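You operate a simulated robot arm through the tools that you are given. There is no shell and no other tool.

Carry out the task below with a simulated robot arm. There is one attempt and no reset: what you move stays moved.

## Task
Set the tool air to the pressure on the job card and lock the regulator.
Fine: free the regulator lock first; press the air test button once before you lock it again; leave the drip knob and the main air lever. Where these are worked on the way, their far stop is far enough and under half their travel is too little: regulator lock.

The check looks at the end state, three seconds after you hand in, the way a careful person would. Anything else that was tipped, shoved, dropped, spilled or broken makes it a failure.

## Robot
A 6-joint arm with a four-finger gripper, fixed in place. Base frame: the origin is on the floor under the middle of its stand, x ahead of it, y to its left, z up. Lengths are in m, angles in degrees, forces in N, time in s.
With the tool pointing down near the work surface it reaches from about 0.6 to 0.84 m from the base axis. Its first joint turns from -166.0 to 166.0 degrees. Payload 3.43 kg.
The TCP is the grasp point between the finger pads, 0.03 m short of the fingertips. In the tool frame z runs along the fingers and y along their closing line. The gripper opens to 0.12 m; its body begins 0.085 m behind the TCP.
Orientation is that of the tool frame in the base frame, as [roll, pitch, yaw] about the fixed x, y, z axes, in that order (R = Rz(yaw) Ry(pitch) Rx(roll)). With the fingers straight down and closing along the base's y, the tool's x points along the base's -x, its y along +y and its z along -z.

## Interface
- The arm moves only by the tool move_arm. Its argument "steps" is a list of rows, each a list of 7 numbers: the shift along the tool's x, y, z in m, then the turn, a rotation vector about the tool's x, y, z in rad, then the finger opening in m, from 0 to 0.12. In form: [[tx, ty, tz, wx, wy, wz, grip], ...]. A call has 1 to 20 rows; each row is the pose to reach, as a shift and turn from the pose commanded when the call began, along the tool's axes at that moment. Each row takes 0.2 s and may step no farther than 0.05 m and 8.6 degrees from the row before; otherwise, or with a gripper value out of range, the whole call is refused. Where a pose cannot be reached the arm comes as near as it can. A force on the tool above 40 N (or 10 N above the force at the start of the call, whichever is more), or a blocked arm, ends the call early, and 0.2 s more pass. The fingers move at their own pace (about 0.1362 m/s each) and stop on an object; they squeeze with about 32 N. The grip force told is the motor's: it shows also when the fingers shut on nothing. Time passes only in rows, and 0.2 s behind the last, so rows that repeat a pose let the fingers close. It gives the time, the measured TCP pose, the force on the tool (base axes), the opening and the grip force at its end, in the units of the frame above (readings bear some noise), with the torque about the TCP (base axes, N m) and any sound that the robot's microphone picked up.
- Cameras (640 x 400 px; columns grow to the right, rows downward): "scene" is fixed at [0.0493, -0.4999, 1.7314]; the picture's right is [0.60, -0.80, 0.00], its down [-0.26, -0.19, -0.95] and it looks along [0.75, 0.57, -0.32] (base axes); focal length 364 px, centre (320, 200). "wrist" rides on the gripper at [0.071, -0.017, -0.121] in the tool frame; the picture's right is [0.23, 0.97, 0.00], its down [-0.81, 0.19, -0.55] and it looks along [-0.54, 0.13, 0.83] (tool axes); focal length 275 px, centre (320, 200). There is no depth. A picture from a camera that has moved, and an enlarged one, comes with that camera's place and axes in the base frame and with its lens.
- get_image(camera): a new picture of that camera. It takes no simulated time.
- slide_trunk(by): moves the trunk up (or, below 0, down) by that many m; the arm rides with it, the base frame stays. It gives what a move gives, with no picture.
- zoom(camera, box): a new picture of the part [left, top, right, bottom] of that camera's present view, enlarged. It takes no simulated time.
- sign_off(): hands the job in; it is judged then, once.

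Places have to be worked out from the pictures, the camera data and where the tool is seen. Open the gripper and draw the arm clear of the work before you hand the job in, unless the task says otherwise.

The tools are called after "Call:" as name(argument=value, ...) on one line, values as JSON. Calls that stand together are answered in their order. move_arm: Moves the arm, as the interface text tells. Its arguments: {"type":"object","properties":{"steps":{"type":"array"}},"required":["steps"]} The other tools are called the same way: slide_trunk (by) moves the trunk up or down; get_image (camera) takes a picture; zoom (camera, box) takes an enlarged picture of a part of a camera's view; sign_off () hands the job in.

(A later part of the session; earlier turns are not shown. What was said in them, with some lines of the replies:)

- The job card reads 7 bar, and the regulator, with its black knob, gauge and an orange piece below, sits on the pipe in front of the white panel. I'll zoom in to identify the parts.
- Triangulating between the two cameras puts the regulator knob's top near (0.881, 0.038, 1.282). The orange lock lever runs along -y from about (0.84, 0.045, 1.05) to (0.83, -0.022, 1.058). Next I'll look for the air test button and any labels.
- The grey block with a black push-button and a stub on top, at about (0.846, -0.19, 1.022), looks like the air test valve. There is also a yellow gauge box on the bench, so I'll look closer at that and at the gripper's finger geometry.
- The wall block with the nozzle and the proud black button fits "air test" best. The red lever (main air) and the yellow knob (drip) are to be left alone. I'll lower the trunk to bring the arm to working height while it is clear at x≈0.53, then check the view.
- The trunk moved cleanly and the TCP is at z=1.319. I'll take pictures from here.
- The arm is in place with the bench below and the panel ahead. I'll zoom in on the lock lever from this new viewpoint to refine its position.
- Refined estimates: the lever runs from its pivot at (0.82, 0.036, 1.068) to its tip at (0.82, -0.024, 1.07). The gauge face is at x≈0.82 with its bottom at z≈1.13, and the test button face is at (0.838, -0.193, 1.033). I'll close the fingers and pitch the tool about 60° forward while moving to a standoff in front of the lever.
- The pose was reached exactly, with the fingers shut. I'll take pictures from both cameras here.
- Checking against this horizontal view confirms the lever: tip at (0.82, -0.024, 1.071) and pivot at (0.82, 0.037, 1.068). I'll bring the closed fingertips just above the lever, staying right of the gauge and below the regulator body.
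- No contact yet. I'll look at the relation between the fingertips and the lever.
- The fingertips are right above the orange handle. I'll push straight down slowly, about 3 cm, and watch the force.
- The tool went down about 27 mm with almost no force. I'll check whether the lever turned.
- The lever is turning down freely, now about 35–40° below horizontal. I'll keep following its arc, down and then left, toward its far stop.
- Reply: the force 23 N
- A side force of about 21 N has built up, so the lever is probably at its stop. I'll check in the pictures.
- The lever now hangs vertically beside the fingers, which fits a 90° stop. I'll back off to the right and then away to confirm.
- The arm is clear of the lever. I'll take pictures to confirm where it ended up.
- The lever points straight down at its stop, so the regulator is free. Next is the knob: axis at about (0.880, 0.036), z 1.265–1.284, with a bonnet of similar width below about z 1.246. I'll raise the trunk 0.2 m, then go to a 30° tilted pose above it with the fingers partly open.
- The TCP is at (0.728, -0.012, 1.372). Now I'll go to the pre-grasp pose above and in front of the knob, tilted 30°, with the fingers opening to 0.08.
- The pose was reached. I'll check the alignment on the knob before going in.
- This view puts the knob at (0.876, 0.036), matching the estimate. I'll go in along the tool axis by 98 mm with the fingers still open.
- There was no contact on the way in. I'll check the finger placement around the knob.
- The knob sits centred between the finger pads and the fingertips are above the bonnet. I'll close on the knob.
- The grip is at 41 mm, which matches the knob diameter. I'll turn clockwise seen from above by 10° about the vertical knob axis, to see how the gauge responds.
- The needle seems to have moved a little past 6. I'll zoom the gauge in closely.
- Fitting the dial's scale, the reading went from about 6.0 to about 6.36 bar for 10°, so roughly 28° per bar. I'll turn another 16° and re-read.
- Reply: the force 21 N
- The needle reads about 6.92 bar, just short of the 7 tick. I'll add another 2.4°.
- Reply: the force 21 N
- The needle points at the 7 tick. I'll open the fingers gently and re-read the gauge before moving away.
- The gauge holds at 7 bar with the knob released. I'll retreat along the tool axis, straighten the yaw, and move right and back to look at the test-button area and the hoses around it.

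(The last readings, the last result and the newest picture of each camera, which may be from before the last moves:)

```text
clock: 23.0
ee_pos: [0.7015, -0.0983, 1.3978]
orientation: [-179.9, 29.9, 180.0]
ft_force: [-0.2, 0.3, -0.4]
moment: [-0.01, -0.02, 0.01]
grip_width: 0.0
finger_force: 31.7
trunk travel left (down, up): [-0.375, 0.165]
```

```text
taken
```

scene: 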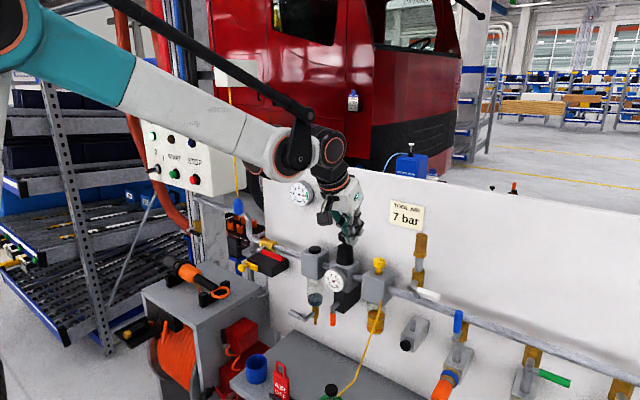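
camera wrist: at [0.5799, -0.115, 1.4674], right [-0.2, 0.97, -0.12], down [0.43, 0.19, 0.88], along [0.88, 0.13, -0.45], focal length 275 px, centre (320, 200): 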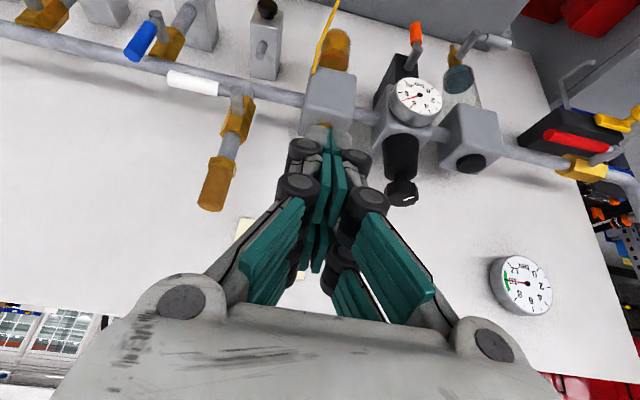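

The gauge view is fine from here. Next I'll move to a tool-down pose further right and back, to see the coil hose and bench items near the test button.

Call:
move_arm(steps=[[0.0258, -0.0243, -0.0038, 0, 0.104, 0, 0], [0.0517, -0.0487, -0.0077, 0, 0.208, 0, 0], [0.0775, -0.073, -0.0115, 0, 0.312, 0, 0], [0.1034, -0.0974, -0.0154, 0, 0.416, 0, 0], [0.1292, -0.1217, -0.0192, 0, 0.52, 0, 0]])

Call:
get_image(camera="wrist")

Call:
get_image(camera="scene")

```text
clock: 24.2
ee_pos: [0.5797, -0.2217, 1.3518]
orientation: [179.9, 0.1, 179.8]
ft_force: [0.4, -0.6, 0.7]
moment: [0.05, -0.03, -0.01]
grip_width: 0.0
finger_force: 32.0
trunk travel left (down, up): [-0.375, 0.165]
```

```text
taken
camera wrist: at [0.5068, -0.2377, 1.4707], right [-0.23, 0.97, 0.0], down [0.81, 0.19, 0.55], along [0.54, 0.13, -0.83], focal length 275 px, centre (320, 200)
```

wrist: 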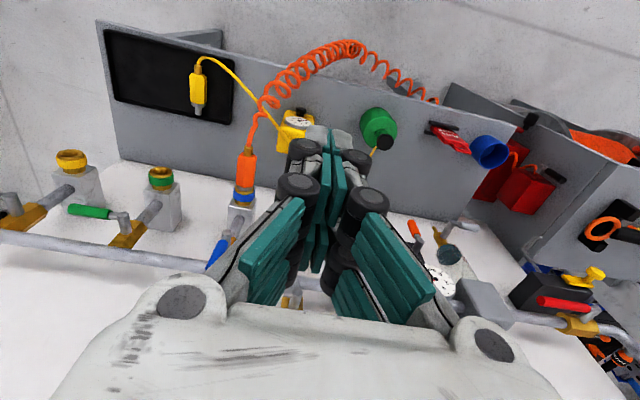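

```text
taken
```

scene: 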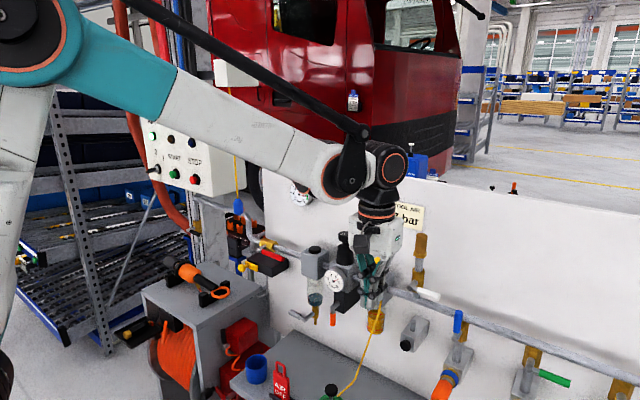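

Triangulation shows the coil hose hangs to the right and low (y≈-0.31 near x 0.64, z<0.95), and the yellow box top is below z≈0.9. An approach at y=-0.193 with an 80° pitch is therefore clear. I'll lower the trunk 0.2 m first.

Call:
slide_trunk(by=-0.2)

```text
clock: 26.3
ee_pos: [0.5797, -0.22, 1.1524]
orientation: [180.0, 0.1, 179.9]
ft_force: [-0.9, -0.2, -0.6]
moment: [-0.01, 0.01, 0.01]
grip_width: 0.0002
finger_force: 32.1
trunk travel left (down, up): [-0.175, 0.365]
```

The trunk is lowered. I'll pitch the tool to about 80° while moving to a standoff in front of the test button.

Call:
move_arm(steps=[[-0.014, 0.003, 0.004, 0, -0.1396, 0, 0], [-0.028, 0.006, 0.008, 0, -0.2792, 0, 0], [-0.042, 0.009, 0.013, 0, -0.4188, 0, 0], [-0.056, 0.012, 0.018, 0, -0.5584, 0, 0], [-0.07, 0.015, 0.024, 0, -0.698, 0, 0], [-0.084, 0.018, 0.03, 0, -0.8376, 0, 0], [-0.098, 0.021, 0.036, 0, -0.9772, 0, 0], [-0.112, 0.024, 0.042, 0, -1.1168, 0, 0], [-0.126, 0.026, 0.047, 0, -1.2564, 0, 0], [-0.14, 0.0285, 0.052, 0, -1.396, 0, 0]])

Call:
get_image(camera="wrist")

Call:
get_image(camera="scene")

```text
clock: 28.5
ee_pos: [0.7191, -0.1908, 1.0996]
orientation: [180.0, 80.1, 179.9]
ft_force: [0.7, 0.5, -0.1]
moment: [0.0, 0.0, -0.01]
grip_width: 0.0
finger_force: 31.8
trunk travel left (down, up): [-0.175, 0.365]
```

```text
taken
camera wrist: at [0.5884, -0.2077, 1.0486], right [-0.04, 0.97, -0.23], down [-0.41, 0.19, 0.89], along [0.91, 0.12, 0.39], focal length 275 px, centre (320, 200)
```

wrist: 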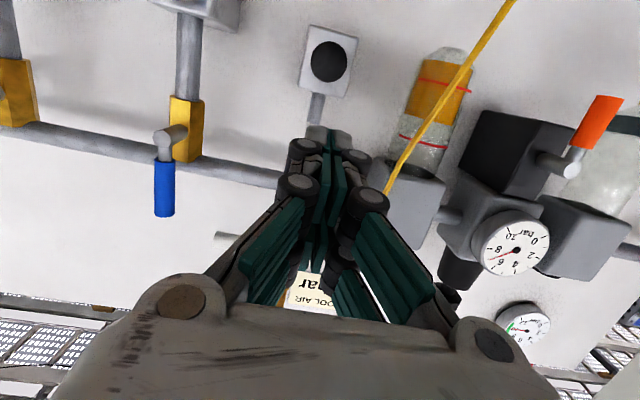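

```text
taken
```

scene: 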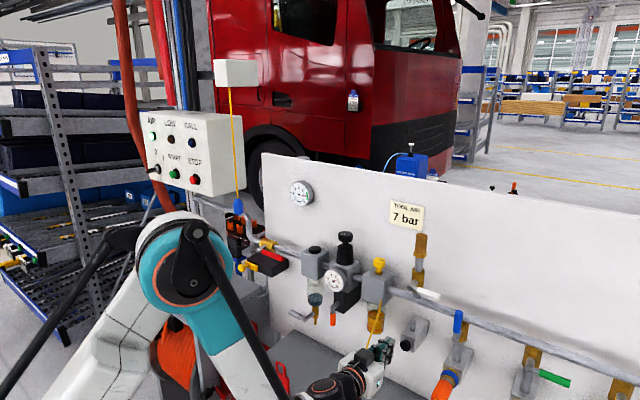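

This view confirms the button centre at about (0.837, -0.195, 1.034). I'll descend and close in to about 2–3 cm in front of it.

Call:
move_arm(steps=[[0.0372, -0.0015, 0.0065, 0, 0, 0, 0], [0.0745, -0.003, 0.013, 0, 0, 0, 0], [0.0693, -0.003, 0.0426, 0, 0, 0, 0], [0.064, -0.003, 0.0731, 0, 0, 0, 0]])

Call:
get_image(camera="wrist")

Call:
zoom(camera="scene", box=[330, 290, 460, 390])

```text
clock: 29.5
ee_pos: [0.7802, -0.1957, 1.0233]
orientation: [-179.9, 80.1, -180.0]
ft_force: [-0.3, -0.4, 0.7]
moment: [-0.01, -0.01, 0.02]
grip_width: 0.0
finger_force: 32.1
out of reach, approached as far as the arm can: row 2
trunk travel left (down, up): [-0.175, 0.365]
```

```text
taken
camera wrist: at [0.6497, -0.2112, 0.9729], right [-0.04, 0.97, -0.23], down [-0.41, 0.19, 0.89], along [0.91, 0.13, 0.39], focal length 275 px, centre (320, 200)
```

wrist: 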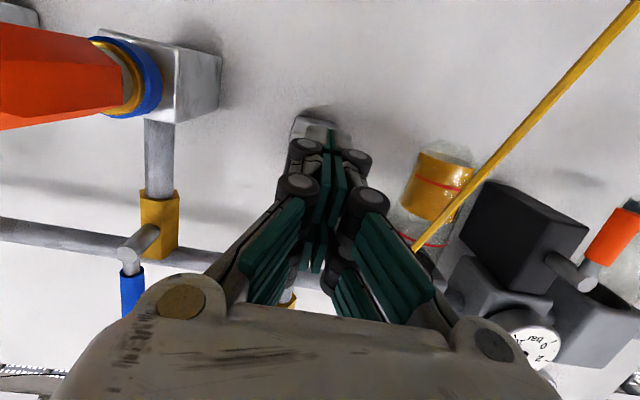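

```text
4.00 times, centred on (395, 340) of scene
camera zoom: at [0.0493, -0.4999, 1.7314], right [0.6, -0.8, 0.0], down [-0.26, -0.19, -0.95], along [0.75, 0.57, -0.32], focal length 1454 px, centre (20, -360)
```

zoom: 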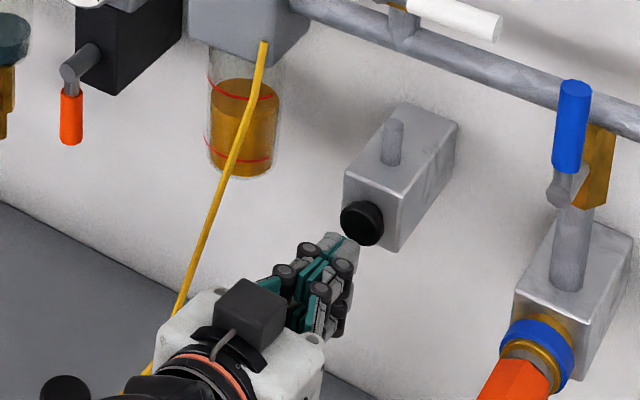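

The fingertips are aligned about 2 cm short of the button. I'll advance along +x in small steps to find contact.

Call:
move_arm(steps=[[-0.001, 0, 0.006, 0, 0, 0, 0], [-0.0021, 0, 0.0118, 0, 0, 0, 0], [-0.0028, 0, 0.0158, 0, 0, 0, 0], [-0.0034, 0, 0.0197, 0, 0, 0, 0]])

Call:
zoom(camera="scene", box=[380, 310, 440, 360])

```text
clock: 30.5
ee_pos: [0.8005, -0.1952, 1.0236]
orientation: [-180.0, 80.1, 180.0]
ft_force: [-0.5, -0.9, 0.7]
moment: [-0.04, -0.01, -0.02]
grip_width: 0.0
finger_force: 32.0
trunk travel left (down, up): [-0.175, 0.365]
```

```text
8.00 times, centred on (410, 335) of scene
camera zoom: at [0.0493, -0.4999, 1.7314], right [0.6, -0.8, 0.0], down [-0.26, -0.19, -0.95], along [0.75, 0.57, -0.32], focal length 2909 px, centre (-400, -880)
```

zoom: 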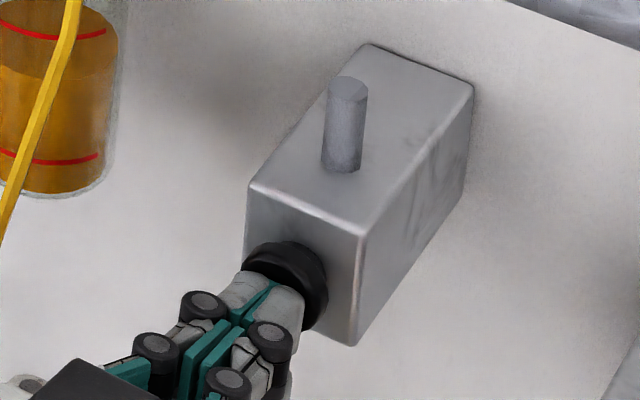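

The fingertips are just touching the button's front. I'll press in with 1.5 mm steps and watch force and sound.

Call:
move_arm(steps=[[-0.0003, 0, 0.0015, 0, 0, 0, 0], [-0.0005, 0, 0.003, 0, 0, 0, 0], [-0.0008, 0, 0.0045, 0, 0, 0, 0], [-0.001, 0, 0.006, 0, 0, 0, 0], [-0.0013, 0, 0.0075, 0, 0, 0, 0], [-0.0016, 0, 0.009, 0, 0, 0, 0], [-0.0018, 0, 0.0105, 0, 0, 0, 0]])

Call:
zoom(camera="scene", box=[380, 310, 440, 360])

Call:
zoom(camera="scene", box=[320, 269, 348, 293])

```text
clock: 32.1
ee_pos: [0.8096, -0.1951, 1.0237]
orientation: [-179.9, 80.2, -179.9]
ft_force: [-27.3, 4.2, -12.2]
moment: [-0.06, -0.14, 0.12]
grip_width: 0.0058
finger_force: 33.4
trunk travel left (down, up): [-0.175, 0.365]
heard: click
```

```text
8.00 times, centred on (410, 335) of scene
camera zoom: at [0.0493, -0.4999, 1.7314], right [0.6, -0.8, 0.0], down [-0.26, -0.19, -0.95], along [0.75, 0.57, -0.32], focal length 2909 px, centre (-400, -880)
```

zoom: 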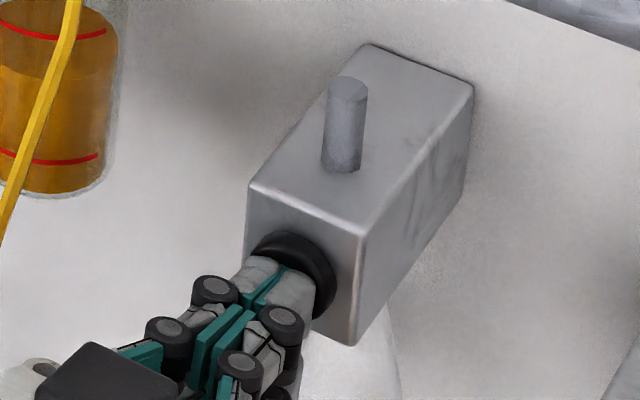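

```text
16.00 times, centred on (334, 281) of scene
camera zoom: at [0.0493, -0.4999, 1.7314], right [0.6, -0.8, 0.0], down [-0.26, -0.19, -0.95], along [0.75, 0.57, -0.32], focal length 5818 px, centre (96, -1096)
```

zoom: 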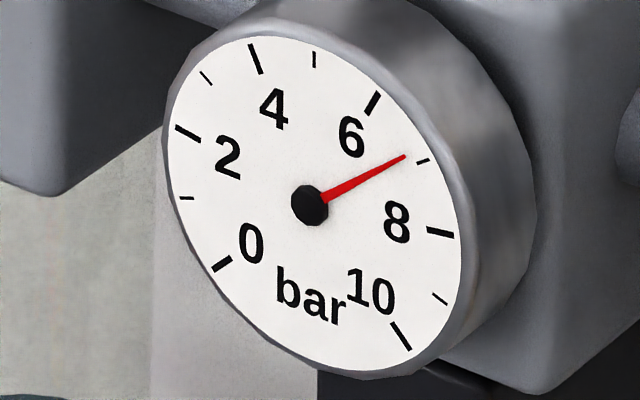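

A click was heard and the gauge dipped, so the test valve is flowing and the button works. I'll release straight back and then read the gauge again.

Call:
move_arm(steps=[[0.0009, 0, -0.005, 0, 0, 0, 0], [0.0026, 0, -0.015, 0, 0, 0, 0], [0.0052, 0, -0.03, 0, 0, 0, 0], [0.0075, 0, -0.055, 0, 0, 0, 0], [-0.01, 0, -0.075, 0, 0, 0, 0]])

Call:
zoom(camera="scene", box=[320, 269, 348, 293])

Call:
zoom(camera="scene", box=[320, 250, 480, 370])

```text
clock: 33.3
ee_pos: [0.7376, -0.1936, 1.0465]
orientation: [-180.0, 80.2, 179.9]
ft_force: [0.3, 0.3, -0.8]
moment: [0.03, 0.03, 0.01]
grip_width: 0.0
finger_force: 33.8
trunk travel left (down, up): [-0.175, 0.365]
```

```text
16.00 times, centred on (334, 281) of scene
camera zoom: at [0.0493, -0.4999, 1.7314], right [0.6, -0.8, 0.0], down [-0.26, -0.19, -0.95], along [0.75, 0.57, -0.32], focal length 5818 px, centre (96, -1096)
```

zoom: 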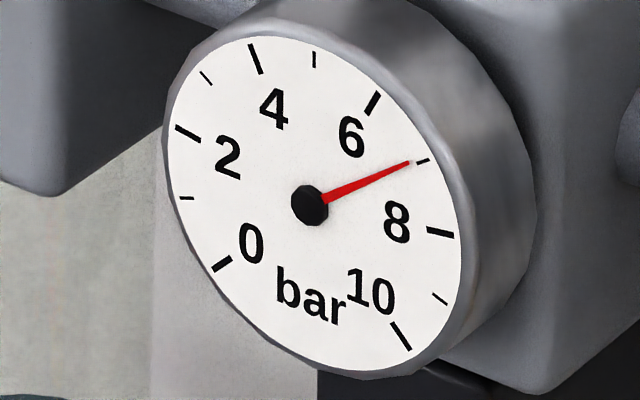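

```text
3.33 times, centred on (400, 310) of scene
camera zoom: at [0.0493, -0.4999, 1.7314], right [0.6, -0.8, 0.0], down [-0.26, -0.19, -0.95], along [0.75, 0.57, -0.32], focal length 1212 px, centre (53, -167)
```

zoom: 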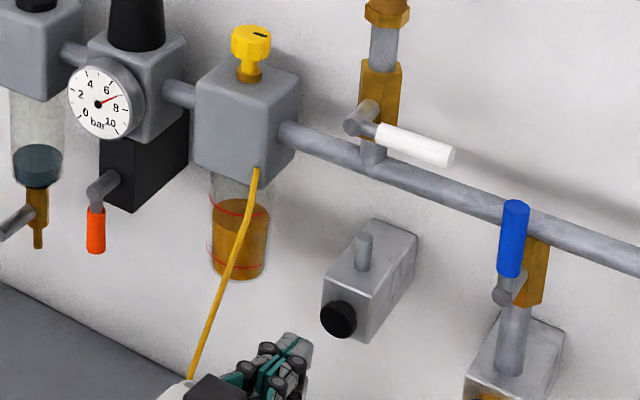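

After release the gauge is back at about 7. I'll keep watching it as it settles. Next I'll lift, cross above the yellow oil tube to the left side of the lock lever, and check the view.

Call:
move_arm(steps=[[-0.034, 0, -0.007, 0, 0.029, 0, 0], [-0.068, 0, -0.014, 0, 0.058, 0, 0], [-0.1014, 0, -0.0206, 0, 0.0873, 0, 0], [-0.1014, 0.047, -0.0206, 0, 0.0873, 0, 0], [-0.1014, 0.094, -0.0206, 0, 0.0873, 0, 0], [-0.1014, 0.141, -0.0206, 0, 0.0873, 0, 0], [-0.1014, 0.188, -0.0206, 0, 0.0873, 0, 0], [-0.1014, 0.236, -0.0206, 0, 0.0873, 0, 0], [-0.1014, 0.283, -0.0206, 0, 0.0873, 0, 0]])

Call:
get_image(camera="wrist")

Call:
get_image(camera="scene")

Call:
zoom(camera="scene", box=[320, 269, 348, 293])

```text
clock: 35.3
ee_pos: [0.7378, 0.0904, 1.1508]
orientation: [179.9, 75.2, 179.9]
ft_force: [-0.1, -0.4, -0.5]
moment: [0.02, 0.0, 0.0]
grip_width: 0.0
finger_force: 33.4
trunk travel left (down, up): [-0.175, 0.365]
```

```text
taken
camera wrist: at [0.6017, 0.0728, 1.1118], right [-0.06, 0.97, -0.22], down [-0.33, 0.19, 0.93], along [0.94, 0.13, 0.31], focal length 275 px, centre (320, 200)
```

wrist: 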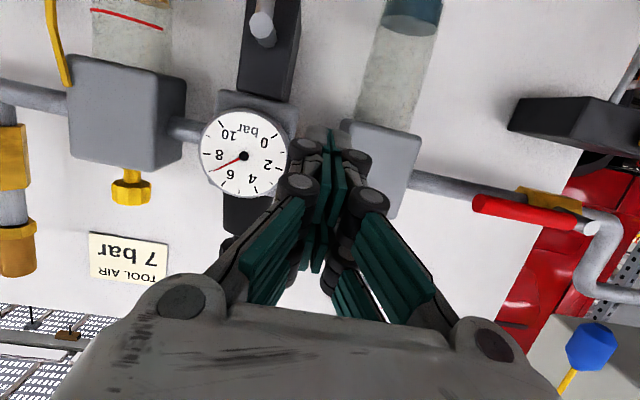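

```text
taken
```

scene: 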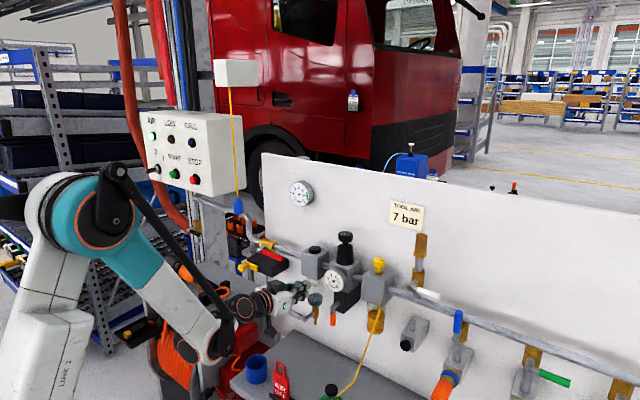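

```text
16.00 times, centred on (334, 281) of scene
camera zoom: at [0.0493, -0.4999, 1.7314], right [0.6, -0.8, 0.0], down [-0.26, -0.19, -0.95], along [0.75, 0.57, -0.32], focal length 5818 px, centre (96, -1096)
```

zoom: 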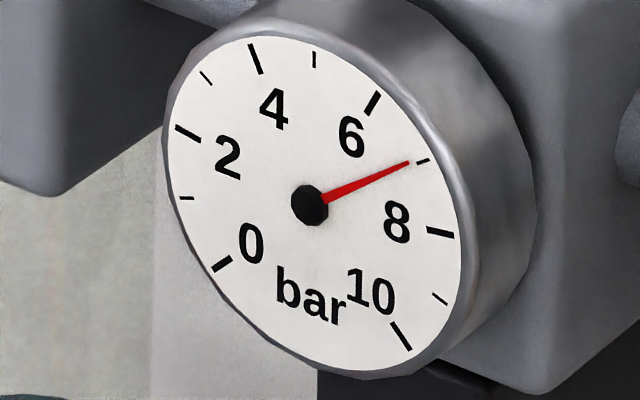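

The wrist camera now faces the regulator gauge nearly head-on, so I'll zoom in for a precise reading.

Call:
zoom(camera="wrist", box=[190, 100, 300, 210])

Call:
zoom(camera="wrist", box=[215, 130, 272, 182])

```text
3.64 times, centred on (245, 155) of wrist
camera zoom: at [0.6017, 0.0728, 1.1118], right [-0.06, 0.97, -0.22], down [-0.33, 0.19, 0.93], along [0.94, 0.13, 0.31], focal length 1001 px, centre (593, 364)
```

zoom: 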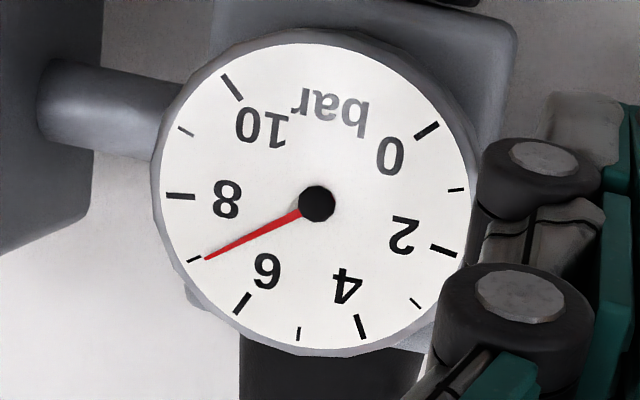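

```text
7.69 times, centred on (244, 156) of wrist
camera zoom: at [0.6017, 0.0728, 1.1118], right [-0.06, 0.97, -0.22], down [-0.33, 0.19, 0.93], along [0.94, 0.13, 0.31], focal length 2118 px, centre (908, 538)
```

zoom: 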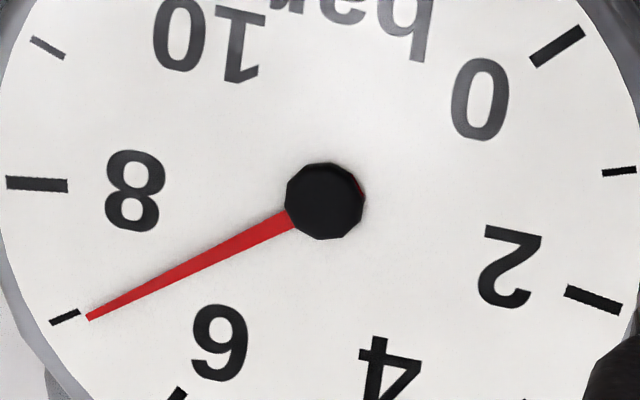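

The head-on fit gives about 6.94 bar. I'll take tighter zooms to measure how far from 7 it really is now.

Call:
zoom(camera="scene", box=[329, 273, 345, 285])

Call:
zoom(camera="wrist", box=[200, 110, 292, 202])

```text
16.00 times, centred on (337, 279) of scene
camera zoom: at [0.0493, -0.4999, 1.7314], right [0.6, -0.8, 0.0], down [-0.26, -0.19, -0.95], along [0.75, 0.57, -0.32], focal length 5818 px, centre (48, -1064)
```

zoom: 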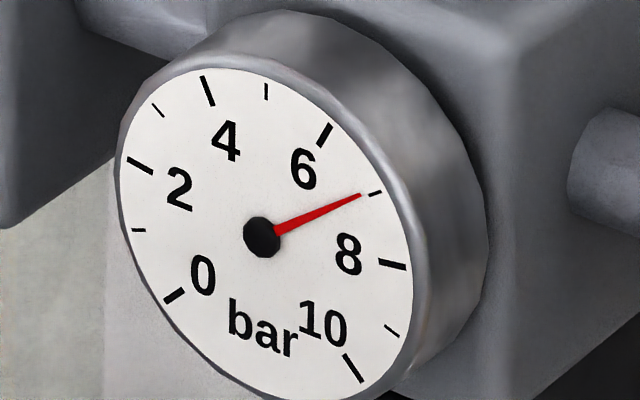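

```text
4.35 times, centred on (246, 156) of wrist
camera zoom: at [0.6017, 0.0728, 1.1118], right [-0.06, 0.97, -0.22], down [-0.33, 0.19, 0.93], along [0.94, 0.13, 0.31], focal length 1197 px, centre (642, 391)
```

zoom: 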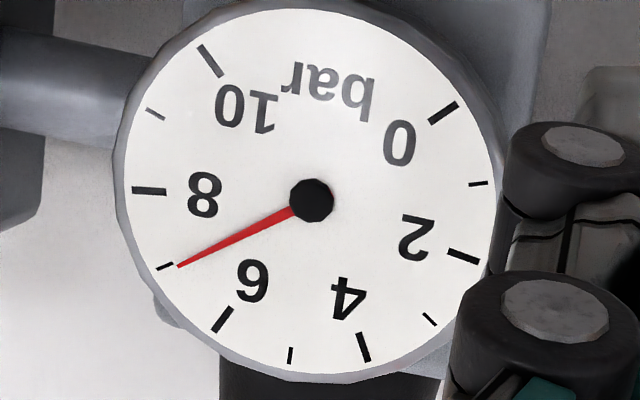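

A careful projection of the dial gives 6.92–6.95 bar, settled and on the 7 mark for this gauge. I'll leave the knob alone, since the press must come after setting. Now I'll descend to the left of the hanging lock lever, between it and the filter drain.

Call:
move_arm(steps=[[0.038, 0, 0.0163, 0, 0, 0, 0], [0.076, 0, 0.0326, 0, 0, 0, 0], [0.1143, 0, 0.0488, 0, 0, 0, 0], [0.1083, 0, 0.0715, 0, 0, 0, 0], [0.1023, 0, 0.0942, 0, 0, 0, 0]])

Call:
get_image(camera="wrist")

Call:
zoom(camera="scene", box=[270, 240, 400, 340])

```text
clock: 36.5
ee_pos: [0.7996, 0.0872, 1.0253]
orientation: [179.9, 75.1, 179.8]
ft_force: [0.7, 0.9, 0.0]
moment: [0.01, 0.0, 0.0]
grip_width: 0.0
finger_force: 33.4
out of reach, approached as far as the arm can: row 3
trunk travel left (down, up): [-0.175, 0.365]
```

```text
taken
camera wrist: at [0.6652, 0.0715, 0.9872], right [-0.06, 0.97, -0.22], down [-0.33, 0.19, 0.93], along [0.94, 0.13, 0.31], focal length 275 px, centre (320, 200)
```

wrist: 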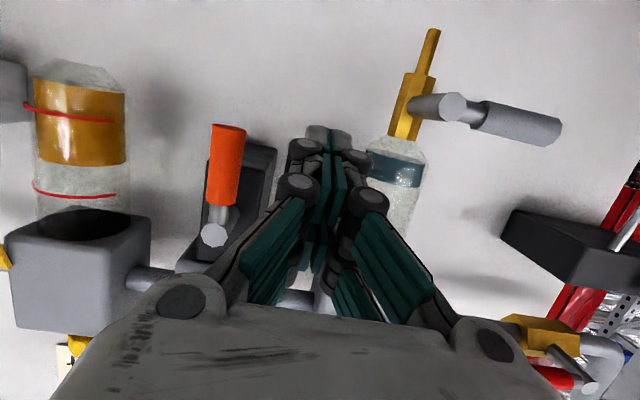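

```text
4.00 times, centred on (335, 290) of scene
camera zoom: at [0.0493, -0.4999, 1.7314], right [0.6, -0.8, 0.0], down [-0.26, -0.19, -0.95], along [0.75, 0.57, -0.32], focal length 1454 px, centre (260, -160)
```

zoom: 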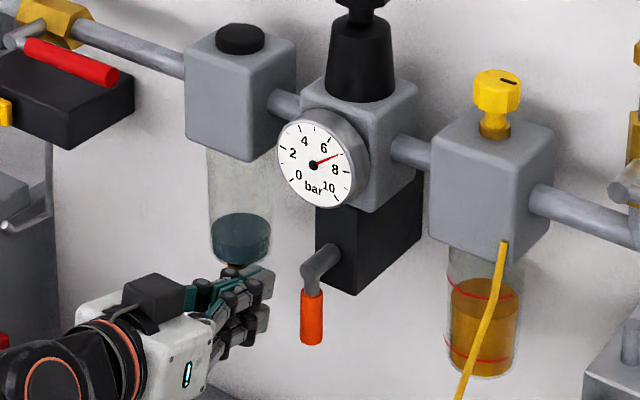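

The fingers are left of the hanging lever at the right height. I'll push it to the right, toward -y.

Call:
move_arm(steps=[[0, -0.008, 0, 0, 0, 0, 0], [0, -0.016, 0, 0, 0, 0, 0], [0, -0.024, 0, 0, 0, 0, 0], [0, -0.032, 0, 0, 0, 0, 0], [0, -0.04, 0, 0, 0, 0, 0], [0, -0.048, 0, 0, 0, 0, 0], [0, -0.056, 0, 0, 0, 0, 0], [0, -0.064, 0, 0, 0, 0, 0], [0, -0.072, 0, 0, 0, 0, 0], [0, -0.08, 0, 0, 0, 0, 0]])

Call:
get_image(camera="wrist")

Call:
zoom(camera="scene", box=[270, 240, 400, 340])

```text
clock: 38.7
ee_pos: [0.8021, 0.0062, 1.0254]
orientation: [-179.9, 75.0, 180.0]
ft_force: [-0.3, 0.1, -1.5]
moment: [0.05, 0.03, -0.02]
grip_width: 0.0001
finger_force: 33.4
trunk travel left (down, up): [-0.175, 0.365]
```

```text
taken
camera wrist: at [0.6662, -0.009, 0.9876], right [-0.06, 0.97, -0.22], down [-0.33, 0.19, 0.93], along [0.94, 0.13, 0.31], focal length 275 px, centre (320, 200)
```

wrist: 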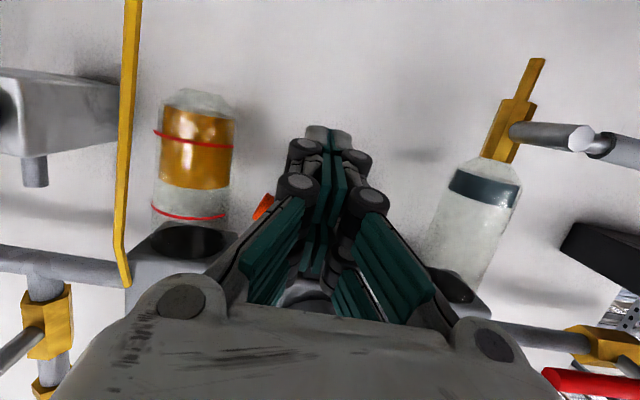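

```text
4.00 times, centred on (335, 290) of scene
camera zoom: at [0.0493, -0.4999, 1.7314], right [0.6, -0.8, 0.0], down [-0.26, -0.19, -0.95], along [0.75, 0.57, -0.32], focal length 1454 px, centre (260, -160)
```

zoom: 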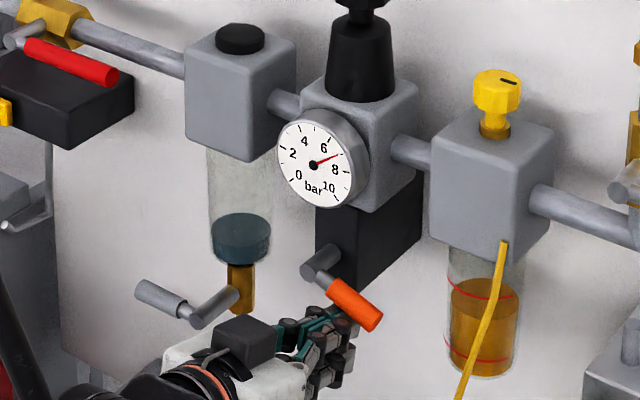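

The lever is about 30° from horizontal. I'll continue with the finger underneath, easing a bit more to the right and then lifting toward the locked stop.

Call:
move_arm(steps=[[-0.0029, -0.005, -0.0008, 0, 0, 0, 0], [-0.0058, -0.01, -0.0015, 0, 0, 0, 0], [-0.0087, -0.013, -0.0023, 0, 0, 0, 0], [-0.0116, -0.014, -0.0031, 0, 0, 0, 0], [-0.0145, -0.014, -0.0038, 0, 0, 0, 0], [-0.0174, -0.014, -0.0046, 0, 0, 0, 0]])

Call:
zoom(camera="scene", box=[270, 240, 400, 340])

```text
clock: 40.2
ee_pos: [0.8004, -0.0065, 1.0416]
orientation: [-179.9, 74.5, 180.0]
ft_force: [-0.8, -1.0, -15.1]
moment: [0.0, 0.23, -0.07]
grip_width: 0.006
finger_force: 33.3
trunk travel left (down, up): [-0.175, 0.365]
stopped in row 6: the force on the tool passed its limit at 43 N (the readings are from after the stop); the commanded pose is now the measured one
```

```text
4.00 times, centred on (335, 290) of scene
camera zoom: at [0.0493, -0.4999, 1.7314], right [0.6, -0.8, 0.0], down [-0.26, -0.19, -0.95], along [0.75, 0.57, -0.32], focal length 1454 px, centre (260, -160)
```

zoom: 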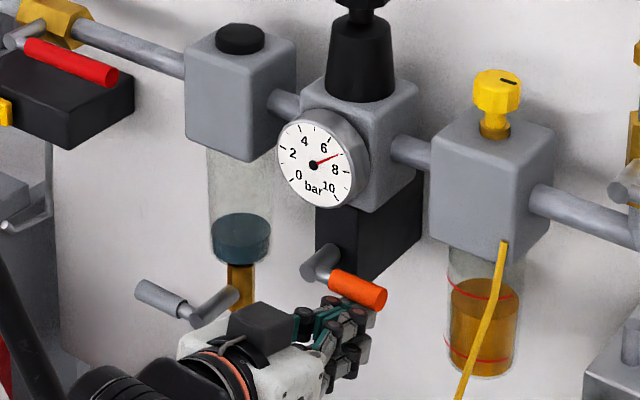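

The lever is back horizontal: its tip is at the same image position as at the start, and the arm stopped against the hard stop. I'll lower the fingers off the lever and back out along the tool axis.

Call:
move_arm(steps=[[0.0097, 0, 0.0026, 0, 0, 0, 0], [0.0193, 0, 0.0051, 0, 0, 0, 0], [0.0193, 0, -0.02, 0, 0, 0, 0], [0.0193, 0, -0.05, 0, 0, 0, 0], [0.005, 0, -0.075, 0, 0, 0, 0], [-0.03, 0, -0.085, 0, 0, 0, 0]])

Call:
zoom(camera="scene", box=[310, 260, 380, 330])

Call:
get_image(camera="wrist")

```text
clock: 41.6
ee_pos: [0.7271, -0.0075, 1.0946]
orientation: [-180.0, 74.7, 179.9]
ft_force: [0.0, -0.2, 1.0]
moment: [0.0, 0.01, 0.0]
grip_width: 0.0
finger_force: 33.4
out of reach, approached as far as the arm can: row 4, 5
trunk travel left (down, up): [-0.175, 0.365]
```

```text
5.71 times, centred on (345, 295) of scene
camera zoom: at [0.0493, -0.4999, 1.7314], right [0.6, -0.8, 0.0], down [-0.26, -0.19, -0.95], along [0.75, 0.57, -0.32], focal length 2078 px, centre (177, -343)
```

zoom: 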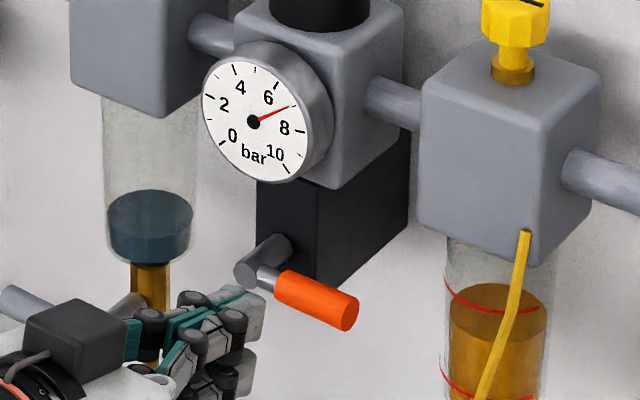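

```text
taken
camera wrist: at [0.5913, -0.0231, 1.057], right [-0.06, 0.97, -0.22], down [-0.32, 0.19, 0.93], along [0.95, 0.13, 0.3], focal length 275 px, centre (320, 200)
```

wrist: 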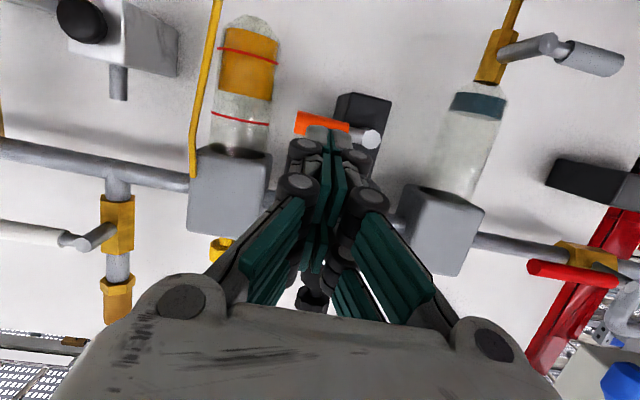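

The lock lever matches its original locked position exactly and the gauge still sits at 7. I'll raise the trunk to carry the arm clear, then fold back with the gripper open.

Call:
slide_trunk(by=0.3)

```text
clock: 44.6
ee_pos: [0.7282, -0.0087, 1.3938]
orientation: [-179.9, 74.8, 179.8]
ft_force: [0.3, -0.2, -1.0]
moment: [-0.01, 0.0, 0.01]
grip_width: 0.0001
finger_force: 33.8
trunk travel left (down, up): [-0.475, 0.065]
```

The arm is raised clear. Now I'll retract to a tool-down pose away from the panel and open the gripper.

Call:
move_arm(steps=[[-0.0064, -0.009, -0.021, 0, 0.145, 0, 0.0], [-0.0127, -0.018, -0.042, 0, 0.29, 0, 0.0], [-0.0191, -0.028, -0.063, 0, 0.435, 0, 0.0], [-0.0254, -0.037, -0.084, 0, 0.58, 0, 0.03], [-0.0318, -0.046, -0.105, 0, 0.725, 0, 0.06], [-0.0381, -0.055, -0.126, 0, 0.87, 0, 0.09], [-0.0445, -0.065, -0.147, 0, 1.015, 0, 0.12], [-0.0508, -0.074, -0.168, 0, 1.16, 0, 0.12], [-0.0572, -0.083, -0.1888, 0, 1.304, 0, 0.12], [-0.0572, -0.083, -0.1888, 0, 1.304, 0, 0.12]])

Call:
get_image(camera="scene")

Call:
get_image(camera="wrist")

Call:
zoom(camera="scene", box=[320, 269, 348, 293])

Call:
zoom(camera="scene", box=[250, 220, 460, 370])

```text
clock: 46.8
ee_pos: [0.5639, -0.0891, 1.4982]
orientation: [180.0, 0.0, 180.0]
ft_force: [-0.9, 0.1, -0.2]
moment: [0.01, 0.02, 0.0]
grip_width: 0.1202
finger_force: 0.1
trunk travel left (down, up): [-0.475, 0.065]
```

```text
taken
```

scene: 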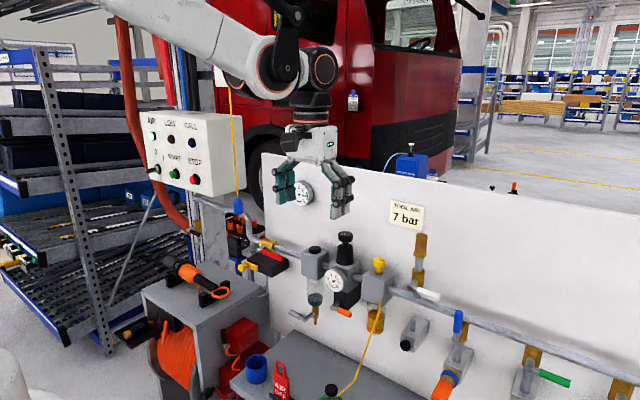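

```text
taken
camera wrist: at [0.4924, -0.1058, 1.6185], right [-0.23, 0.97, 0.0], down [0.81, 0.19, 0.55], along [0.54, 0.13, -0.83], focal length 275 px, centre (320, 200)
```

wrist: 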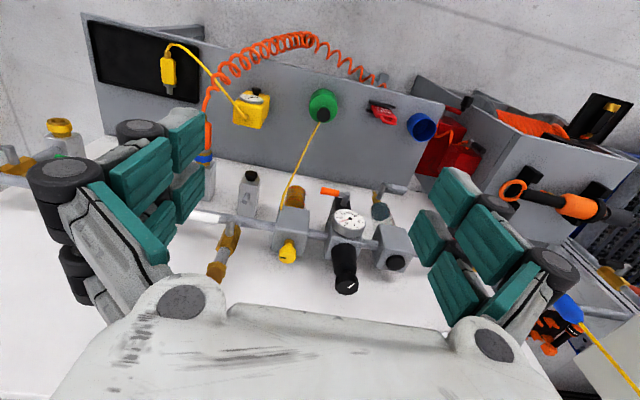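

```text
16.00 times, centred on (334, 281) of scene
camera zoom: at [0.0493, -0.4999, 1.7314], right [0.6, -0.8, 0.0], down [-0.26, -0.19, -0.95], along [0.75, 0.57, -0.32], focal length 5818 px, centre (96, -1096)
```

zoom: 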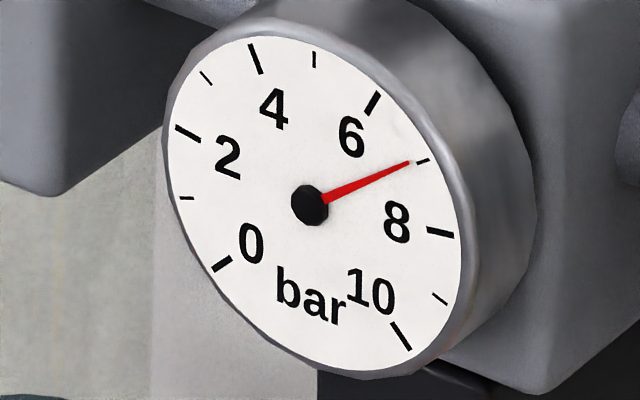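

```text
2.67 times, centred on (355, 295) of scene
camera zoom: at [0.0493, -0.4999, 1.7314], right [0.6, -0.8, 0.0], down [-0.26, -0.19, -0.95], along [0.75, 0.57, -0.32], focal length 970 px, centre (227, -53)
```

zoom: 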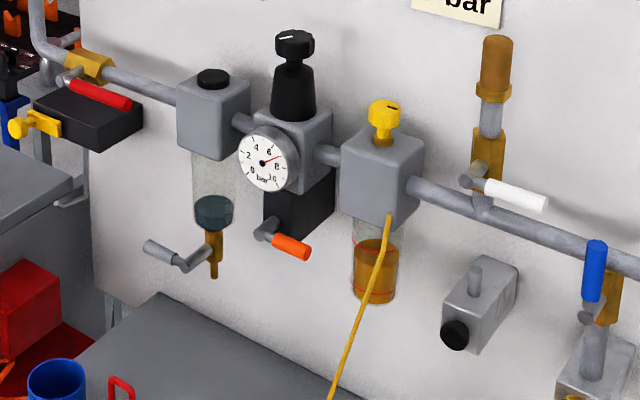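

The gauge needle is on the 7 bar mark and the lock lever is back at its locked stop. The test button was pressed once and is out again. The drip knob, main air lever and other items look unchanged, and the arm is clear with the gripper open, so I'm handing in.

Call:
sign_off()

```text
The job is handed in.
```

I set the tool air to the job card's 7 bar, locked the regulator again and handed the job in. The hand-in gave no verdict.

- **Pressure:** the gauge read 7.0 bar when I let go of the knob. After the air test it settled slightly lower, at about 6.92–6.95 bar by my reading of the pictures. I left it there, because correcting it would have meant adjusting after the test press.
- **Lock:** I freed the lever before touching the knob. Afterwards I pushed it back against its stop, and it matches its starting position in the pictures.
- **Air test button:** nothing on it is labelled. I took it to be the black button on the grey wall block with the small nozzle. I pressed it once: it clicked, the gauge dipped and came back, and the button is out again.
- **Left alone:** I did not touch the drip knob or the main air lever, and nothing else looks moved in the last pictures.

The arm is drawn back from the panel with the gripper open.
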